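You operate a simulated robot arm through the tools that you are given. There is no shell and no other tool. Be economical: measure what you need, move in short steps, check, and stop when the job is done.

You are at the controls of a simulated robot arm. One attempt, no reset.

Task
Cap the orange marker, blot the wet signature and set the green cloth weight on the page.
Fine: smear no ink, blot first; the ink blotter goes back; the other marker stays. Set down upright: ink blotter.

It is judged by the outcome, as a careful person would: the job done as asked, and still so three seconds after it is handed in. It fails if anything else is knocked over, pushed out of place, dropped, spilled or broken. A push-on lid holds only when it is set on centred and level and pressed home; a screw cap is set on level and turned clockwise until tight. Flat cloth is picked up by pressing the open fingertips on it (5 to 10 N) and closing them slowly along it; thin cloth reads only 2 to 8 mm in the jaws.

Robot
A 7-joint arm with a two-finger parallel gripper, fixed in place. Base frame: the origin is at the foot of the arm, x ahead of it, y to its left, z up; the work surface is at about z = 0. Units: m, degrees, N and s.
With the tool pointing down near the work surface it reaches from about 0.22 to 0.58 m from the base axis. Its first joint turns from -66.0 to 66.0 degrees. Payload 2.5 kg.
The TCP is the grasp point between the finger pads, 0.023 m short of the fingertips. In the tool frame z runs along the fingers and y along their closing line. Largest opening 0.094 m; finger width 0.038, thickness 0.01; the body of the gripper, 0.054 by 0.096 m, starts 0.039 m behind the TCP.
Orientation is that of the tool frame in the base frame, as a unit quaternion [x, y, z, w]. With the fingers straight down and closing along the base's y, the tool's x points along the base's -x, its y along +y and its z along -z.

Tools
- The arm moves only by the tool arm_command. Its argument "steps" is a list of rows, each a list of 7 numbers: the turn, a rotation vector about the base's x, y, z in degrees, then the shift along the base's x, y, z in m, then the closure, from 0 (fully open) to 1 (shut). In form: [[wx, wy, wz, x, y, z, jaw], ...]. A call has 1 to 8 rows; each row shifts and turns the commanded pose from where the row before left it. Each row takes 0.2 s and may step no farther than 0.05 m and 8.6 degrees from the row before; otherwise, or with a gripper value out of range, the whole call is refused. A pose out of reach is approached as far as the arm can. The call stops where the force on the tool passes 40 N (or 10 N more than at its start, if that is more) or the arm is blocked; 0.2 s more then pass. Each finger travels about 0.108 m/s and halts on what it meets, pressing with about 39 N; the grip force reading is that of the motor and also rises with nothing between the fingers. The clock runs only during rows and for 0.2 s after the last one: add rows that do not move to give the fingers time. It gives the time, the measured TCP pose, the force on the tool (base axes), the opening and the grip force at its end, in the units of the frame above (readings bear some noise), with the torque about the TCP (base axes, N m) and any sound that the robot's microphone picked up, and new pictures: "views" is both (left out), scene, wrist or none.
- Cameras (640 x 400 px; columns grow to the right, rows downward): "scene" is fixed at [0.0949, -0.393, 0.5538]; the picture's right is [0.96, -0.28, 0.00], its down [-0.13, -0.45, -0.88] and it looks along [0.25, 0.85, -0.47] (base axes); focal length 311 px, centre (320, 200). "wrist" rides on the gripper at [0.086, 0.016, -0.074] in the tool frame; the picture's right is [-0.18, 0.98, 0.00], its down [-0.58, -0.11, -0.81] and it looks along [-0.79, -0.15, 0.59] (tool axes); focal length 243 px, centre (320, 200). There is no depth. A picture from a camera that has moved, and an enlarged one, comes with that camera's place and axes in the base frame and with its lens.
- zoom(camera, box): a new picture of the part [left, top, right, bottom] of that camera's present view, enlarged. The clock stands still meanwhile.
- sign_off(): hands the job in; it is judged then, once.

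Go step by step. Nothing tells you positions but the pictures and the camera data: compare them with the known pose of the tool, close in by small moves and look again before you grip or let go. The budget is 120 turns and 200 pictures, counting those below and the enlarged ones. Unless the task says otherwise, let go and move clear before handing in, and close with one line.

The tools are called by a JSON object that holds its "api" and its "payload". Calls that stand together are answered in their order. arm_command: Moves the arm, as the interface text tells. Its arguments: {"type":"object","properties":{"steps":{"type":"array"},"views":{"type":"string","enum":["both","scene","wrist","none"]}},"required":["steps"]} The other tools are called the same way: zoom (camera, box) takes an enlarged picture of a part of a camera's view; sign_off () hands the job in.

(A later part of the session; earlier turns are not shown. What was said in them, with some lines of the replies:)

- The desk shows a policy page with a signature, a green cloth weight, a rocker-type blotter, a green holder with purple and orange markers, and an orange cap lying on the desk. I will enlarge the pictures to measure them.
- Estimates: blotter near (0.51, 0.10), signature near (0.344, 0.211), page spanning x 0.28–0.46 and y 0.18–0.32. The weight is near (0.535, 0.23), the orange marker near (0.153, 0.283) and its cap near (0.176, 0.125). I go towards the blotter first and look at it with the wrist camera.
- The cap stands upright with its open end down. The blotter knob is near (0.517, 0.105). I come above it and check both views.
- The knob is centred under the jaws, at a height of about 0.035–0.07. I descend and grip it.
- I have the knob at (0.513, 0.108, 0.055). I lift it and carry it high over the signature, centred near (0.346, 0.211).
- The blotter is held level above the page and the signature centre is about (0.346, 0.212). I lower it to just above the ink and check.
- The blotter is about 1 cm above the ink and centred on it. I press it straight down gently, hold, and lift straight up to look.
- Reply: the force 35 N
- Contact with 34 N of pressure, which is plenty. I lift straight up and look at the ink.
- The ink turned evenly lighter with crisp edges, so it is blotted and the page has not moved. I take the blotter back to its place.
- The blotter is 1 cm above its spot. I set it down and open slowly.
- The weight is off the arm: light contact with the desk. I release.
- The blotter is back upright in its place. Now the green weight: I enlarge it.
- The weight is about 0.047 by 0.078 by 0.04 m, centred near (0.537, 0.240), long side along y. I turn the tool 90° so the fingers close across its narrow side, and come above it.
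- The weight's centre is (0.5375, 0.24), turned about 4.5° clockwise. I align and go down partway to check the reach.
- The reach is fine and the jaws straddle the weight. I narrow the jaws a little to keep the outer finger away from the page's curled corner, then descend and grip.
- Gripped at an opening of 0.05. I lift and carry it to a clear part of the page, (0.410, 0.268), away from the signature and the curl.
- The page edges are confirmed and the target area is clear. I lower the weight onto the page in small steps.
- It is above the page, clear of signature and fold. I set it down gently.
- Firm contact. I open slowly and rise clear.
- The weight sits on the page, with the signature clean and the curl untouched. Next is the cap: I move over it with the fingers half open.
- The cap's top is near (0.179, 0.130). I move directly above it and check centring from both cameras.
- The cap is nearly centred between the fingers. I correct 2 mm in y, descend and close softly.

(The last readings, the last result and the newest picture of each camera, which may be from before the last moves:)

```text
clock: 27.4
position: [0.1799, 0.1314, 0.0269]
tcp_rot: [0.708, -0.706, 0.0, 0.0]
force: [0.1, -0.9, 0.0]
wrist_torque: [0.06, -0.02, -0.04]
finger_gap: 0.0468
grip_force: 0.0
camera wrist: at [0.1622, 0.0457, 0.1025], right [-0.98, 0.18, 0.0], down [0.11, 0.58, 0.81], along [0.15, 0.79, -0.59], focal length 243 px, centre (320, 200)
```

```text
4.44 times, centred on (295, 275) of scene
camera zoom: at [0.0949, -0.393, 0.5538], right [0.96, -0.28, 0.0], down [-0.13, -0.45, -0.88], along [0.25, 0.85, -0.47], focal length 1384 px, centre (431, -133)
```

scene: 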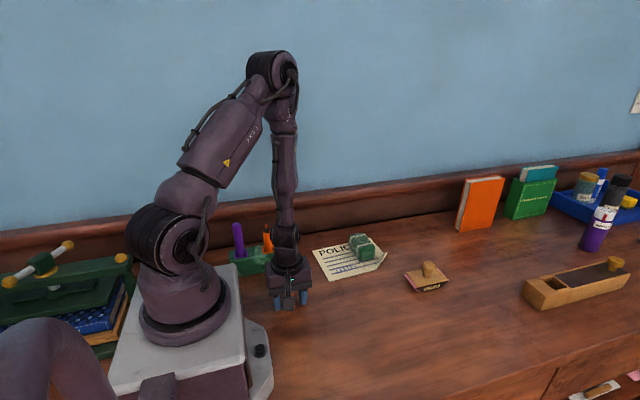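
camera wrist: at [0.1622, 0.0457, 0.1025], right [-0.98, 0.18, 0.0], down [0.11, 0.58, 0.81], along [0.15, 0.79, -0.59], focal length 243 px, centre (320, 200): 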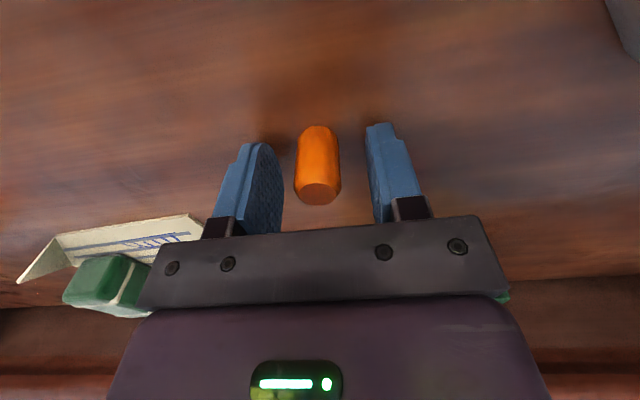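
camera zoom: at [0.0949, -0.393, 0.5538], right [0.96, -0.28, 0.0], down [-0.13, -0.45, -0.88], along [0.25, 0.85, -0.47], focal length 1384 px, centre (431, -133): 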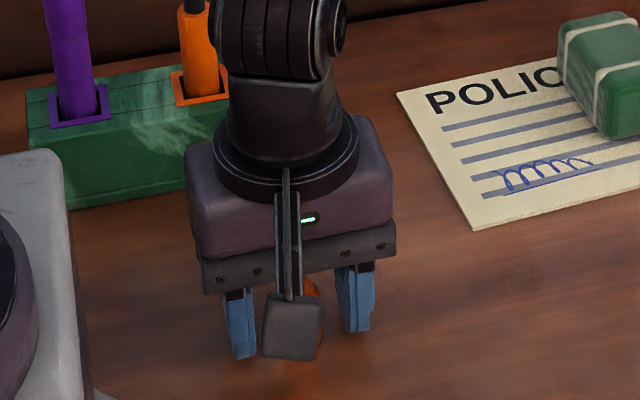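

The cap sits about 4 mm nearer than the pad centre in y. I correct that, then close slowly.

{"api": "arm_command", "payload": {"steps": [[0, 0, 0, -0.001, -0.004, 0, 0.5], [0, 0, 0, 0, 0, 0, 0.55], [0, 0, 0, 0, 0, 0, 0.65], [0, 0, 0, 0, 0, 0, 0.75], [0, 0, 0, 0, 0, 0, 0.85], [0, 0, 0, 0, 0, 0, 0.9], [0, 0, 0, 0, 0, 0, 0.9]], "views": "wrist"}}

```text
clock: 29.0
position: [0.1774, 0.1263, 0.029]
tcp_rot: [0.708, -0.706, 0.001, 0.0]
force: [-0.4, 0.0, -0.1]
wrist_torque: [0.03, -0.01, -0.04]
finger_gap: 0.0201
grip_force: 38.9
camera wrist: at [0.1611, 0.0414, 0.1028], right [-0.98, 0.18, 0.0], down [0.11, 0.58, 0.81], along [0.15, 0.79, -0.59], focal length 243 px, centre (320, 200)
```

wrist: 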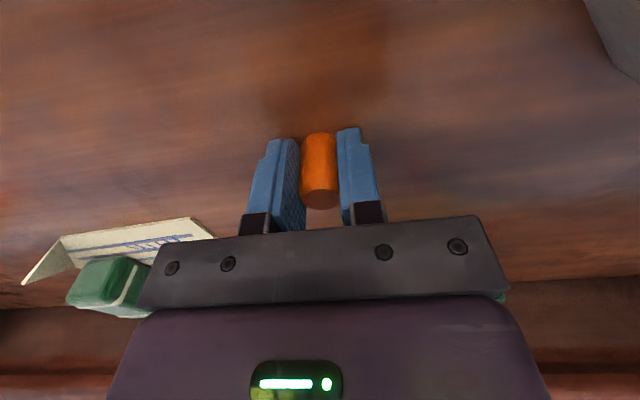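

The cap is held with its bottom 0.029 below the TCP. I lift it and carry it above the orange marker, whose tip is near (0.153, 0.283, 0.128).

{"api": "arm_command", "payload": {"steps": [[0, 0, 0, 0, 0, 0.03, 0.9], [0, 0, 0, 0, 0, 0.05, 0.9], [0, 0, 0, 0, 0, 0.05, 0.9], [0, 0, 0, 0, 0, 0.04, 0.9], [0, 0, 0, -0.006, 0.038, 0, 0.9], [0, 0, 0, -0.006, 0.038, 0, 0.9], [0, 0, 0, -0.006, 0.038, 0, 0.9], [0, 0, 0, 0, 0, 0, 0.9]]}}

{"api": "zoom", "payload": {"camera": "scene", "box": [210, 180, 310, 280]}}

{"api": "zoom", "payload": {"camera": "wrist", "box": [240, 0, 400, 220]}}

```text
clock: 30.8
position: [0.1582, 0.2421, 0.1974]
tcp_rot: [-0.707, 0.707, 0.0, 0.0]
force: [-0.1, 0.3, -0.2]
wrist_torque: [0.02, 0.02, 0.01]
finger_gap: 0.02
grip_force: 39.0
camera wrist: at [0.1419, 0.156, 0.2726], right [-0.98, 0.18, 0.0], down [0.11, 0.58, 0.81], along [0.15, 0.79, -0.59], focal length 243 px, centre (320, 200)
```

scene: 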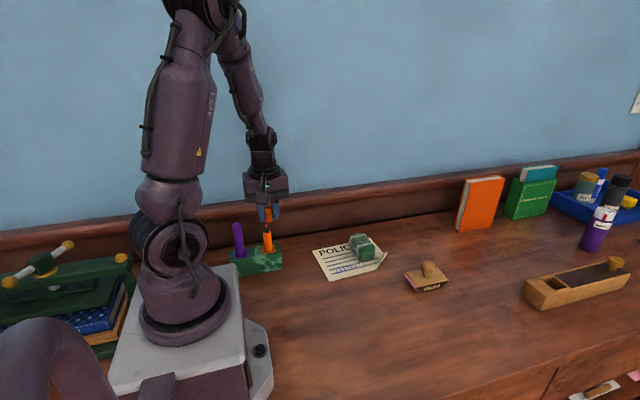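
wrist: 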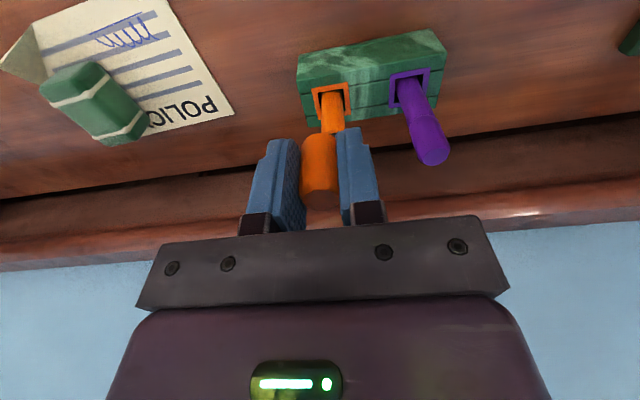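

```text
4.00 times, centred on (260, 230) of scene
camera zoom: at [0.0949, -0.3929, 0.5538], right [0.96, -0.28, 0.0], down [-0.13, -0.45, -0.88], along [0.25, 0.85, -0.47], focal length 1245 px, centre (560, 80)
```

zoom: 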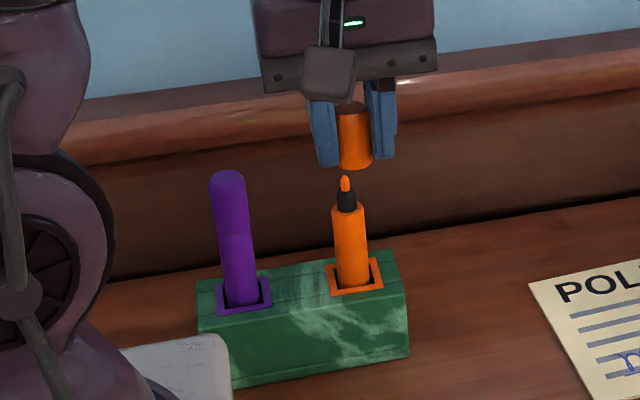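

```text
1.82 times, centred on (320, 110) of wrist
camera zoom: at [0.1419, 0.156, 0.2726], right [-0.98, 0.18, 0.0], down [0.11, 0.58, 0.81], along [0.15, 0.79, -0.59], focal length 441 px, centre (320, 364)
```

zoom: 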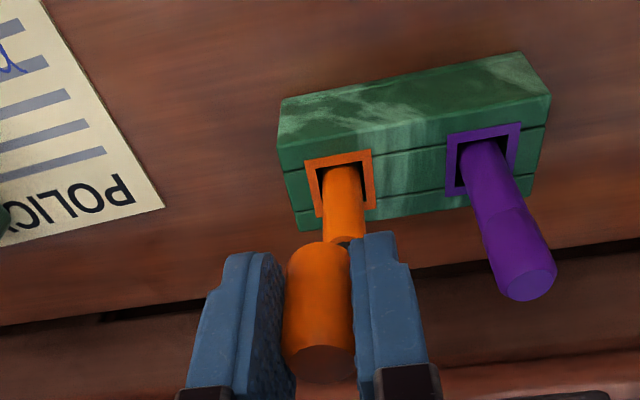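

The scene camera shows a small bias against the known cap position, so I align by comparing cap and marker. I move over the marker while staying high and look again.

{"api": "arm_command", "payload": {"steps": [[0, 0, 0, -0.001, 0.022, 0, 0.9], [0, 0, 0, -0.001, 0.022, 0, 0.9], [0, 0, 0, 0, 0, -0.015, 0.9], [0, 0, 0, 0, 0, 0, 0.9]], "views": "none"}}

{"api": "zoom", "payload": {"camera": "scene", "box": [230, 190, 300, 270]}}

{"api": "zoom", "payload": {"camera": "wrist", "box": [260, 60, 400, 220]}}

```text
clock: 31.8
position: [0.1552, 0.284, 0.1835]
tcp_rot: [0.707, -0.707, -0.001, 0.0]
force: [-0.4, 0.5, -0.1]
wrist_torque: [0.04, 0.0, 0.01]
finger_gap: 0.02
grip_force: 39.3
```

```text
5.00 times, centred on (265, 230) of scene
camera zoom: at [0.0949, -0.393, 0.5538], right [0.96, -0.28, 0.0], down [-0.13, -0.45, -0.88], along [0.25, 0.85, -0.47], focal length 1556 px, centre (595, 50)
```

zoom: 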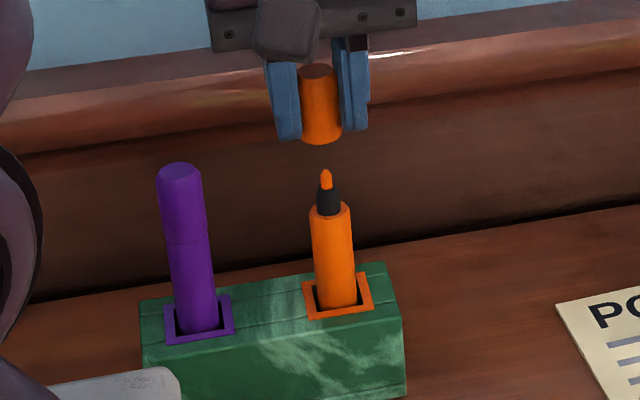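

```text
2.50 times, centred on (330, 140) of wrist
camera zoom: at [0.1383, 0.1991, 0.2581], right [-0.98, 0.18, 0.0], down [0.11, 0.58, 0.81], along [0.15, 0.79, -0.59], focal length 606 px, centre (295, 350)
```

zoom: 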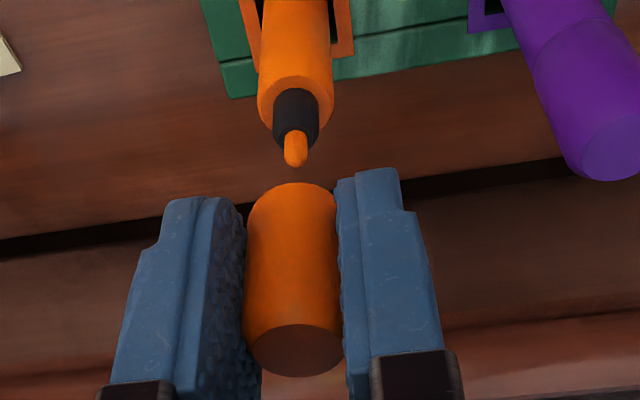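

Scene and wrist views agree that the marker axis is about 2 mm further in x and 6 mm further in y than the cap. I correct, descend 12 mm and look again.

{"api": "arm_command", "payload": {"steps": [[0, 0, 0, 0.0018, 0.006, 0, 0.9], [0, 0, 0, 0, 0, -0.012, 0.9], [0, 0, 0, 0, 0, 0, 0.9]], "views": "none"}}

{"api": "zoom", "payload": {"camera": "scene", "box": [240, 195, 300, 255]}}

{"api": "zoom", "payload": {"camera": "wrist", "box": [260, 60, 400, 220]}}

```text
clock: 32.6
position: [0.1579, 0.2906, 0.1714]
tcp_rot: [0.708, -0.706, 0.0, 0.0]
force: [0.0, 0.1, -0.3]
wrist_torque: [0.0, 0.0, 0.04]
finger_gap: 0.02
grip_force: 38.9
```

```text
6.67 times, centred on (270, 225) of scene
camera zoom: at [0.0949, -0.393, 0.5538], right [0.96, -0.28, 0.0], down [-0.13, -0.45, -0.88], along [0.25, 0.85, -0.47], focal length 2075 px, centre (653, 33)
```

zoom: 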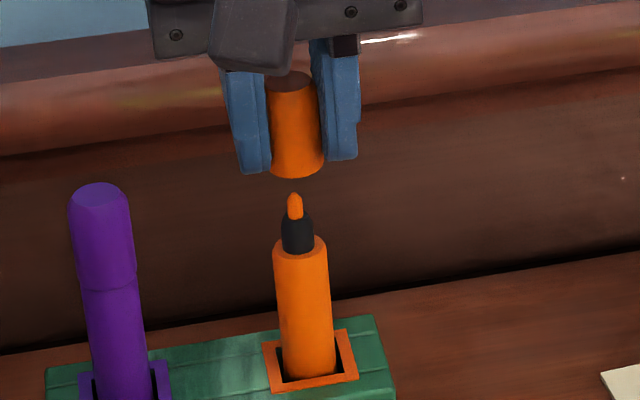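

```text
2.50 times, centred on (330, 140) of wrist
camera zoom: at [0.1412, 0.2052, 0.2458], right [-0.98, 0.18, 0.0], down [0.11, 0.58, 0.81], along [0.15, 0.79, -0.59], focal length 606 px, centre (295, 350)
```

zoom: 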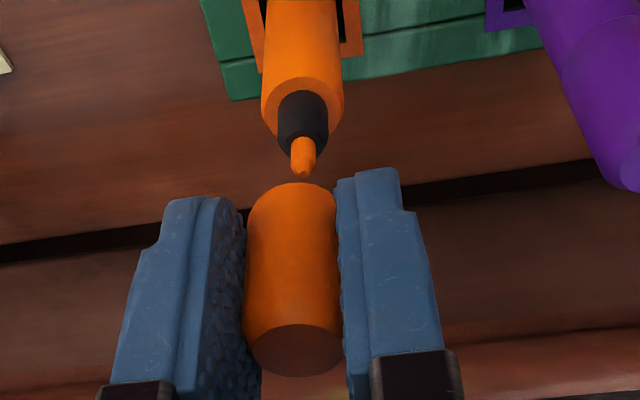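

The cap is slightly off-centre in the jaws in y. Comparing rim and tip in both views, the marker is about 2 mm lower in x and 2.5 mm lower in y relative to the cap. I correct, descend to just above the tip and check.

{"api": "arm_command", "payload": {"steps": [[0, 0, 0, -0.0019, -0.0026, 0, 0.9], [0, 0, 0, 0, 0, -0.007, 0.9], [0, 0, 0, 0, 0, 0, 0.9]], "views": "none"}}

{"api": "zoom", "payload": {"camera": "scene", "box": [245, 200, 295, 250]}}

{"api": "zoom", "payload": {"camera": "wrist", "box": [270, 70, 370, 220]}}

```text
clock: 33.4
position: [0.1572, 0.2882, 0.1641]
tcp_rot: [-0.707, 0.707, -0.001, -0.001]
force: [0.0, 0.0, 0.9]
wrist_torque: [0.01, 0.01, 0.02]
finger_gap: 0.0198
grip_force: 39.1
```

```text
8.00 times, centred on (270, 225) of scene
camera zoom: at [0.0949, -0.393, 0.5538], right [0.96, -0.28, 0.0], down [-0.13, -0.45, -0.88], along [0.25, 0.85, -0.47], focal length 2490 px, centre (720, 0)
```

zoom: 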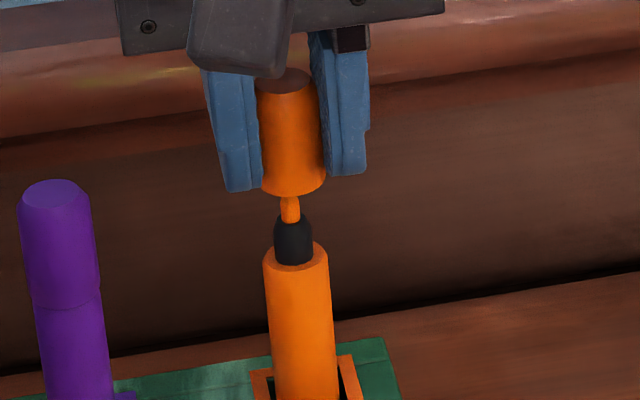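

```text
2.67 times, centred on (320, 145) of wrist
camera zoom: at [0.1406, 0.2025, 0.2391], right [-0.98, 0.18, 0.0], down [0.11, 0.58, 0.81], along [0.15, 0.79, -0.59], focal length 647 px, centre (320, 347)
```

zoom: 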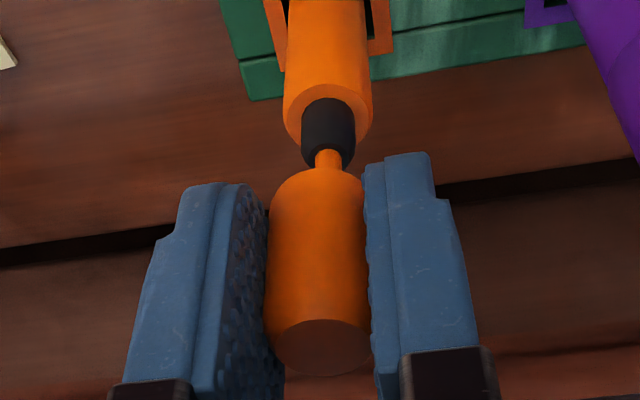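

The cap is just above the tip. I take closer enlargements to judge the remaining offset.

{"api": "zoom", "payload": {"camera": "wrist", "box": [300, 70, 350, 140]}}

{"api": "zoom", "payload": {"camera": "scene", "box": [258, 205, 288, 240]}}

```text
5.71 times, centred on (325, 105) of wrist
camera zoom: at [0.1406, 0.2025, 0.2391], right [-0.98, 0.18, 0.0], down [0.11, 0.58, 0.81], along [0.15, 0.79, -0.59], focal length 1386 px, centre (291, 743)
```

zoom: 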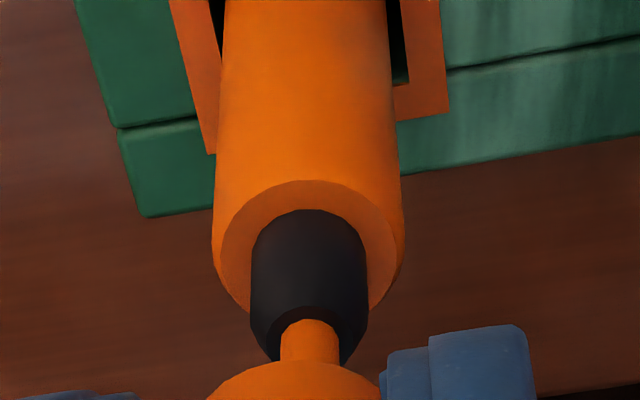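

```text
11.43 times, centred on (273, 222) of scene
camera zoom: at [0.0949, -0.393, 0.5538], right [0.96, -0.28, 0.0], down [-0.13, -0.45, -0.88], along [0.25, 0.85, -0.47], focal length 3557 px, centre (857, -57)
```

zoom: 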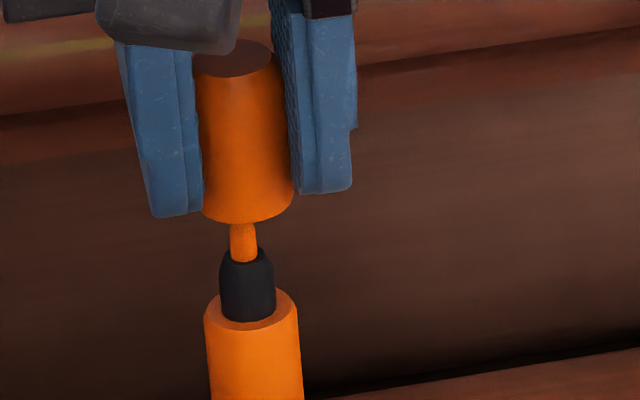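

Measured offset: marker about 2.3 mm lower in x and 2.5 mm lower in y. I correct and lower slowly so the tip enters the cap.

{"api": "arm_command", "payload": {"steps": [[0, 0, 0, -0.0023, -0.0025, 0, 0.9], [0, 0, 0, 0, 0, -0.003, 0.9], [0, 0, 0, 0, 0, -0.003, 0.9], [0, 0, 0, 0, 0, 0, 0.9]], "views": "none"}}

{"api": "zoom", "payload": {"camera": "wrist", "box": [300, 70, 350, 140]}}

{"api": "zoom", "payload": {"camera": "scene", "box": [258, 205, 288, 240]}}

```text
clock: 34.4
position: [0.1553, 0.2861, 0.1585]
tcp_rot: [0.708, -0.706, 0.0, 0.0]
force: [0.5, -0.2, 0.0]
wrist_torque: [0.0, 0.02, 0.01]
finger_gap: 0.0202
grip_force: 39.1
```

```text
5.71 times, centred on (325, 105) of wrist
camera zoom: at [0.1384, 0.1996, 0.233], right [-0.98, 0.18, 0.0], down [0.11, 0.58, 0.81], along [0.15, 0.79, -0.59], focal length 1386 px, centre (291, 743)
```

zoom: 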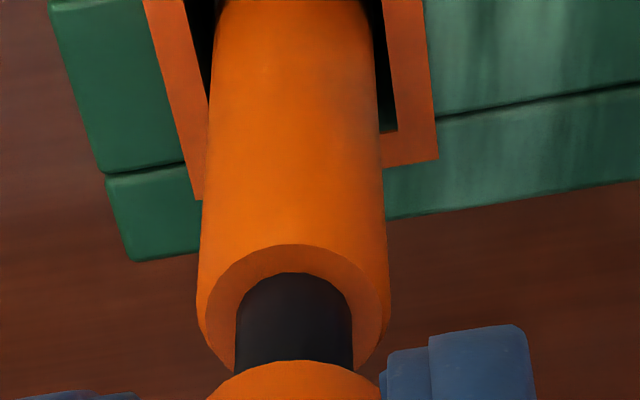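

```text
11.43 times, centred on (273, 222) of scene
camera zoom: at [0.0949, -0.393, 0.5538], right [0.96, -0.28, 0.0], down [-0.13, -0.45, -0.88], along [0.25, 0.85, -0.47], focal length 3557 px, centre (857, -57)
```

zoom: 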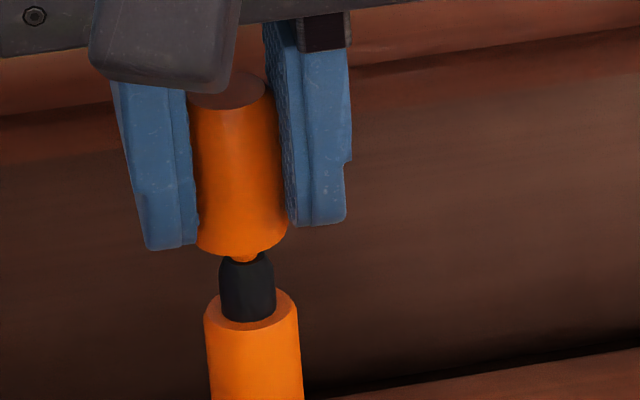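

Alignment is now within half a millimetre in both views and the tip is entering the cap. I continue straight down.

{"api": "arm_command", "payload": {"steps": [[0, 0, 0, 0, 0, -0.003, 0.9], [0, 0, 0, 0, 0, -0.003, 0.9], [0, 0, 0, 0, 0, -0.003, 0.9], [0, 0, 0, 0, 0, 0, 0.9]], "views": "none"}}

{"api": "zoom", "payload": {"camera": "wrist", "box": [300, 70, 350, 140]}}

{"api": "zoom", "payload": {"camera": "scene", "box": [258, 205, 288, 240]}}

```text
clock: 35.4
position: [0.1546, 0.285, 0.1496]
tcp_rot: [0.707, -0.707, -0.001, 0.0]
force: [-0.4, 0.3, 0.0]
wrist_torque: [0.01, -0.03, -0.03]
finger_gap: 0.0201
grip_force: 39.3
```

```text
5.71 times, centred on (325, 105) of wrist
camera zoom: at [0.1378, 0.1996, 0.2241], right [-0.98, 0.18, 0.0], down [0.11, 0.58, 0.81], along [0.15, 0.79, -0.59], focal length 1386 px, centre (291, 743)
```

zoom: 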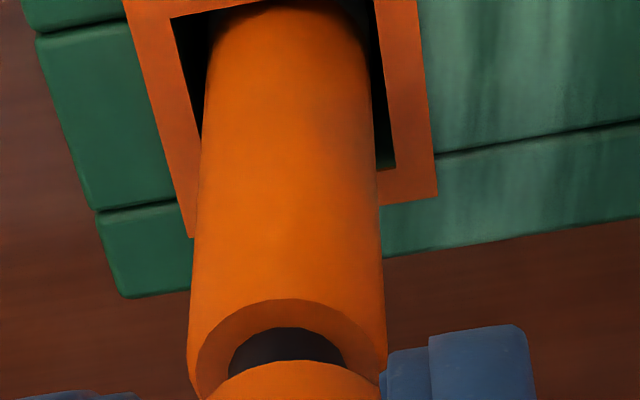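

```text
11.43 times, centred on (273, 222) of scene
camera zoom: at [0.0949, -0.393, 0.5538], right [0.96, -0.28, 0.0], down [-0.13, -0.45, -0.88], along [0.25, 0.85, -0.47], focal length 3557 px, centre (857, -57)
```

zoom: 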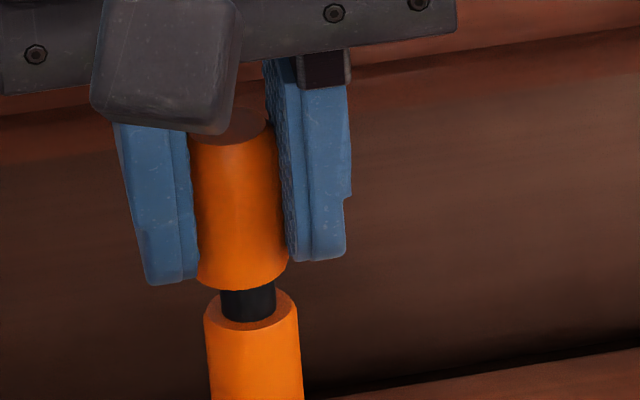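

Nearly there: a 0.8 mm correction in x, then I continue down towards the shoulder.

{"api": "arm_command", "payload": {"steps": [[0, 0, 0, 0.0008, 0, 0, 0.9], [0, 0, 0, 0, 0, -0.003, 0.9], [0, 0, 0, 0, 0, -0.003, 0.9], [0, 0, 0, 0, 0, 0, 0.9]], "views": "none"}}

{"api": "zoom", "payload": {"camera": "scene", "box": [258, 205, 288, 240]}}

```text
clock: 36.4
position: [0.1553, 0.2861, 0.1442]
tcp_rot: [0.707, -0.707, 0.0, 0.0]
force: [0.5, -0.1, -0.7]
wrist_torque: [-0.02, -0.03, -0.01]
finger_gap: 0.0199
grip_force: 38.3
```

```text
11.43 times, centred on (273, 222) of scene
camera zoom: at [0.0949, -0.393, 0.5538], right [0.96, -0.28, 0.0], down [-0.13, -0.45, -0.88], along [0.25, 0.85, -0.47], focal length 3557 px, centre (857, -57)
```

zoom: 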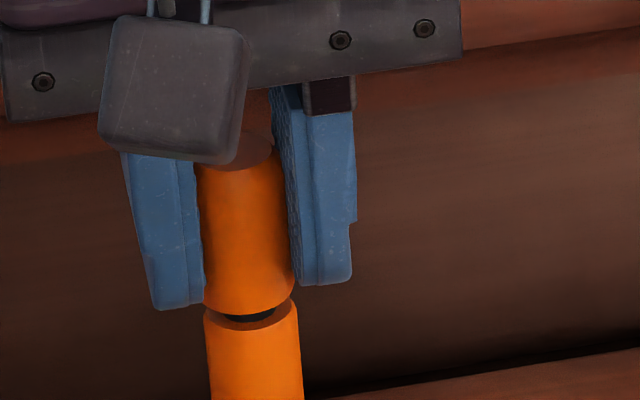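

Aligned, about 4 mm from the shoulder. I press down in small steps.

{"api": "arm_command", "payload": {"steps": [[0, 0, 0, 0, 0, -0.002, 0.9], [0, 0, 0, 0, 0, -0.001, 0.9], [0, 0, 0, 0, 0, -0.001, 0.9], [0, 0, 0, 0, 0, -0.001, 0.9]], "views": "none"}}

{"api": "zoom", "payload": {"camera": "scene", "box": [258, 205, 288, 240]}}

```text
clock: 37.4
position: [0.1554, 0.2853, 0.1385]
tcp_rot: [0.708, -0.706, -0.001, 0.0]
force: [-0.4, 0.0, 0.0]
wrist_torque: [0.0, -0.01, 0.01]
finger_gap: 0.0201
grip_force: 39.4
```

```text
11.43 times, centred on (273, 222) of scene
camera zoom: at [0.0949, -0.393, 0.5538], right [0.96, -0.28, 0.0], down [-0.13, -0.45, -0.88], along [0.25, 0.85, -0.47], focal length 3557 px, centre (857, -57)
```

zoom: 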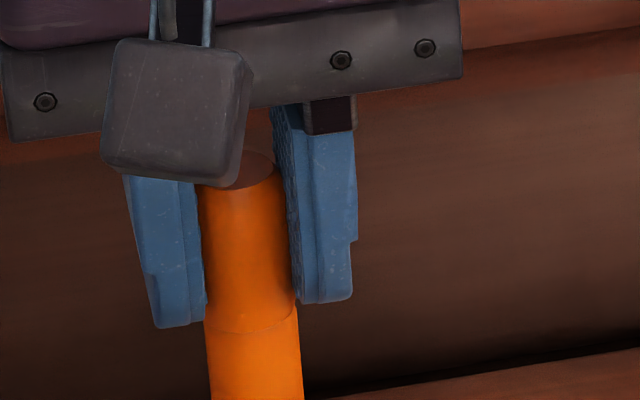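

The cap meets the body with no visible step. I press it home now.

{"api": "arm_command", "payload": {"steps": [[0, 0, 0, 0, 0, -0.001, 0.9], [0, 0, 0, 0, 0, -0.001, 0.9], [0, 0, 0, 0, 0, 0, 0.9]], "views": "none"}}

```text
clock: 38.2
position: [0.1552, 0.2862, 0.1376]
tcp_rot: [0.707, -0.707, 0.0, -0.001]
force: [-2.9, -2.2, 27.8]
wrist_torque: [-0.2, 0.32, -0.01]
finger_gap: 0.0201
grip_force: 38.7
heard: snap
```

A snap: the cap is home. I unload slightly, open the fingers moderately and rise straight up.

{"api": "arm_command", "payload": {"steps": [[0, 0, 0, 0, 0, 0.001, 0.9], [0, 0, 0, 0, 0, 0, 0.75], [0, 0, 0, 0, 0, 0, 0.6], [0, 0, 0, 0, 0, 0, 0.6], [0, 0, 0, 0, 0, 0.04, 0.6], [0, 0, 0, 0, 0, 0.05, 0.6], [0, 0, 0, 0.03, -0.03, 0.02, 0.6], [0, 0, 0, 0.03, -0.03, 0, 0.6]]}}

{"api": "zoom", "payload": {"camera": "scene", "box": [220, 195, 310, 285]}}

{"api": "zoom", "payload": {"camera": "scene", "box": [300, 210, 460, 310]}}

```text
clock: 40.0
position: [0.2148, 0.2246, 0.247]
tcp_rot: [0.708, -0.706, 0.0, 0.001]
force: [0.2, -0.4, 0.5]
wrist_torque: [0.01, 0.01, 0.02]
finger_gap: 0.0378
grip_force: 0.2
camera wrist: at [0.1981, 0.1371, 0.322], right [-0.98, 0.18, 0.0], down [0.11, 0.58, 0.81], along [0.15, 0.79, -0.59], focal length 243 px, centre (320, 200)
```

scene: 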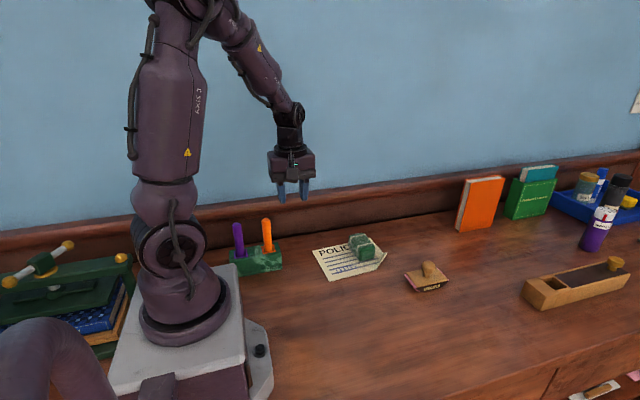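
wrist: 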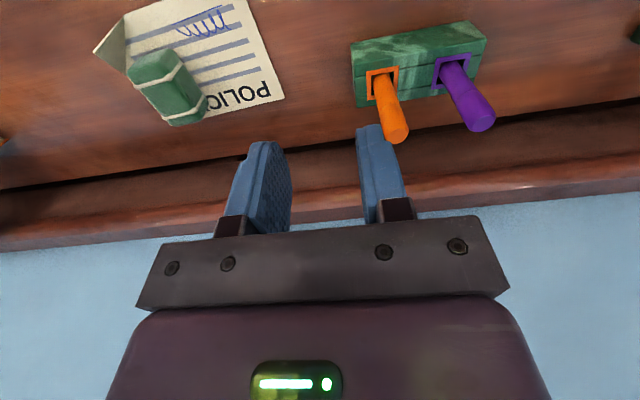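

```text
4.44 times, centred on (265, 240) of scene
camera zoom: at [0.0949, -0.3929, 0.5538], right [0.96, -0.28, 0.0], down [-0.13, -0.45, -0.88], along [0.25, 0.85, -0.47], focal length 1384 px, centre (564, 22)
```

zoom: 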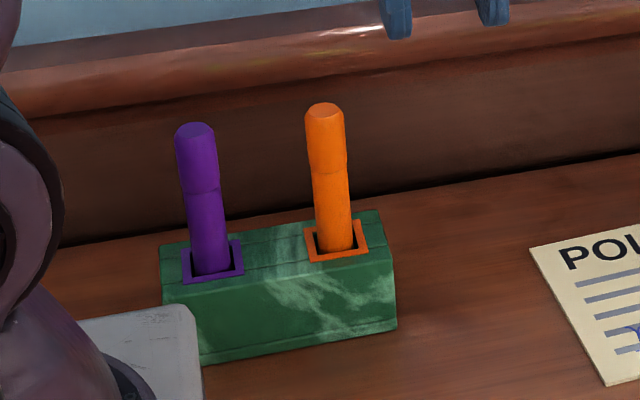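

```text
4.00 times, centred on (380, 260) of scene
camera zoom: at [0.0949, -0.3929, 0.5538], right [0.96, -0.28, 0.0], down [-0.13, -0.45, -0.88], along [0.25, 0.85, -0.47], focal length 1245 px, centre (80, -40)
```

zoom: 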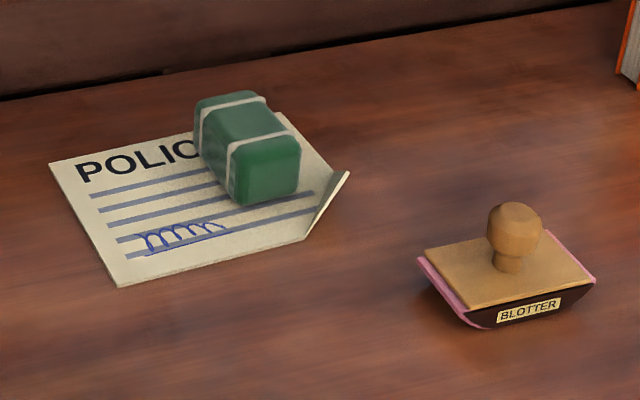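

Everything looks right: the orange marker is capped and in the holder, the purple one is untouched, and the blotter is upright in its place. The signature is clean and dry, the weight is on the page, and the arm is clear. I hand in.

{"api": "sign_off", "payload": {}}

```text
The job is handed in.
```

The orange marker is capped (the cap snapped home), the signature was blotted without smearing, the blotter is back upright in its place, and the green weight is on the page clear of the signature.
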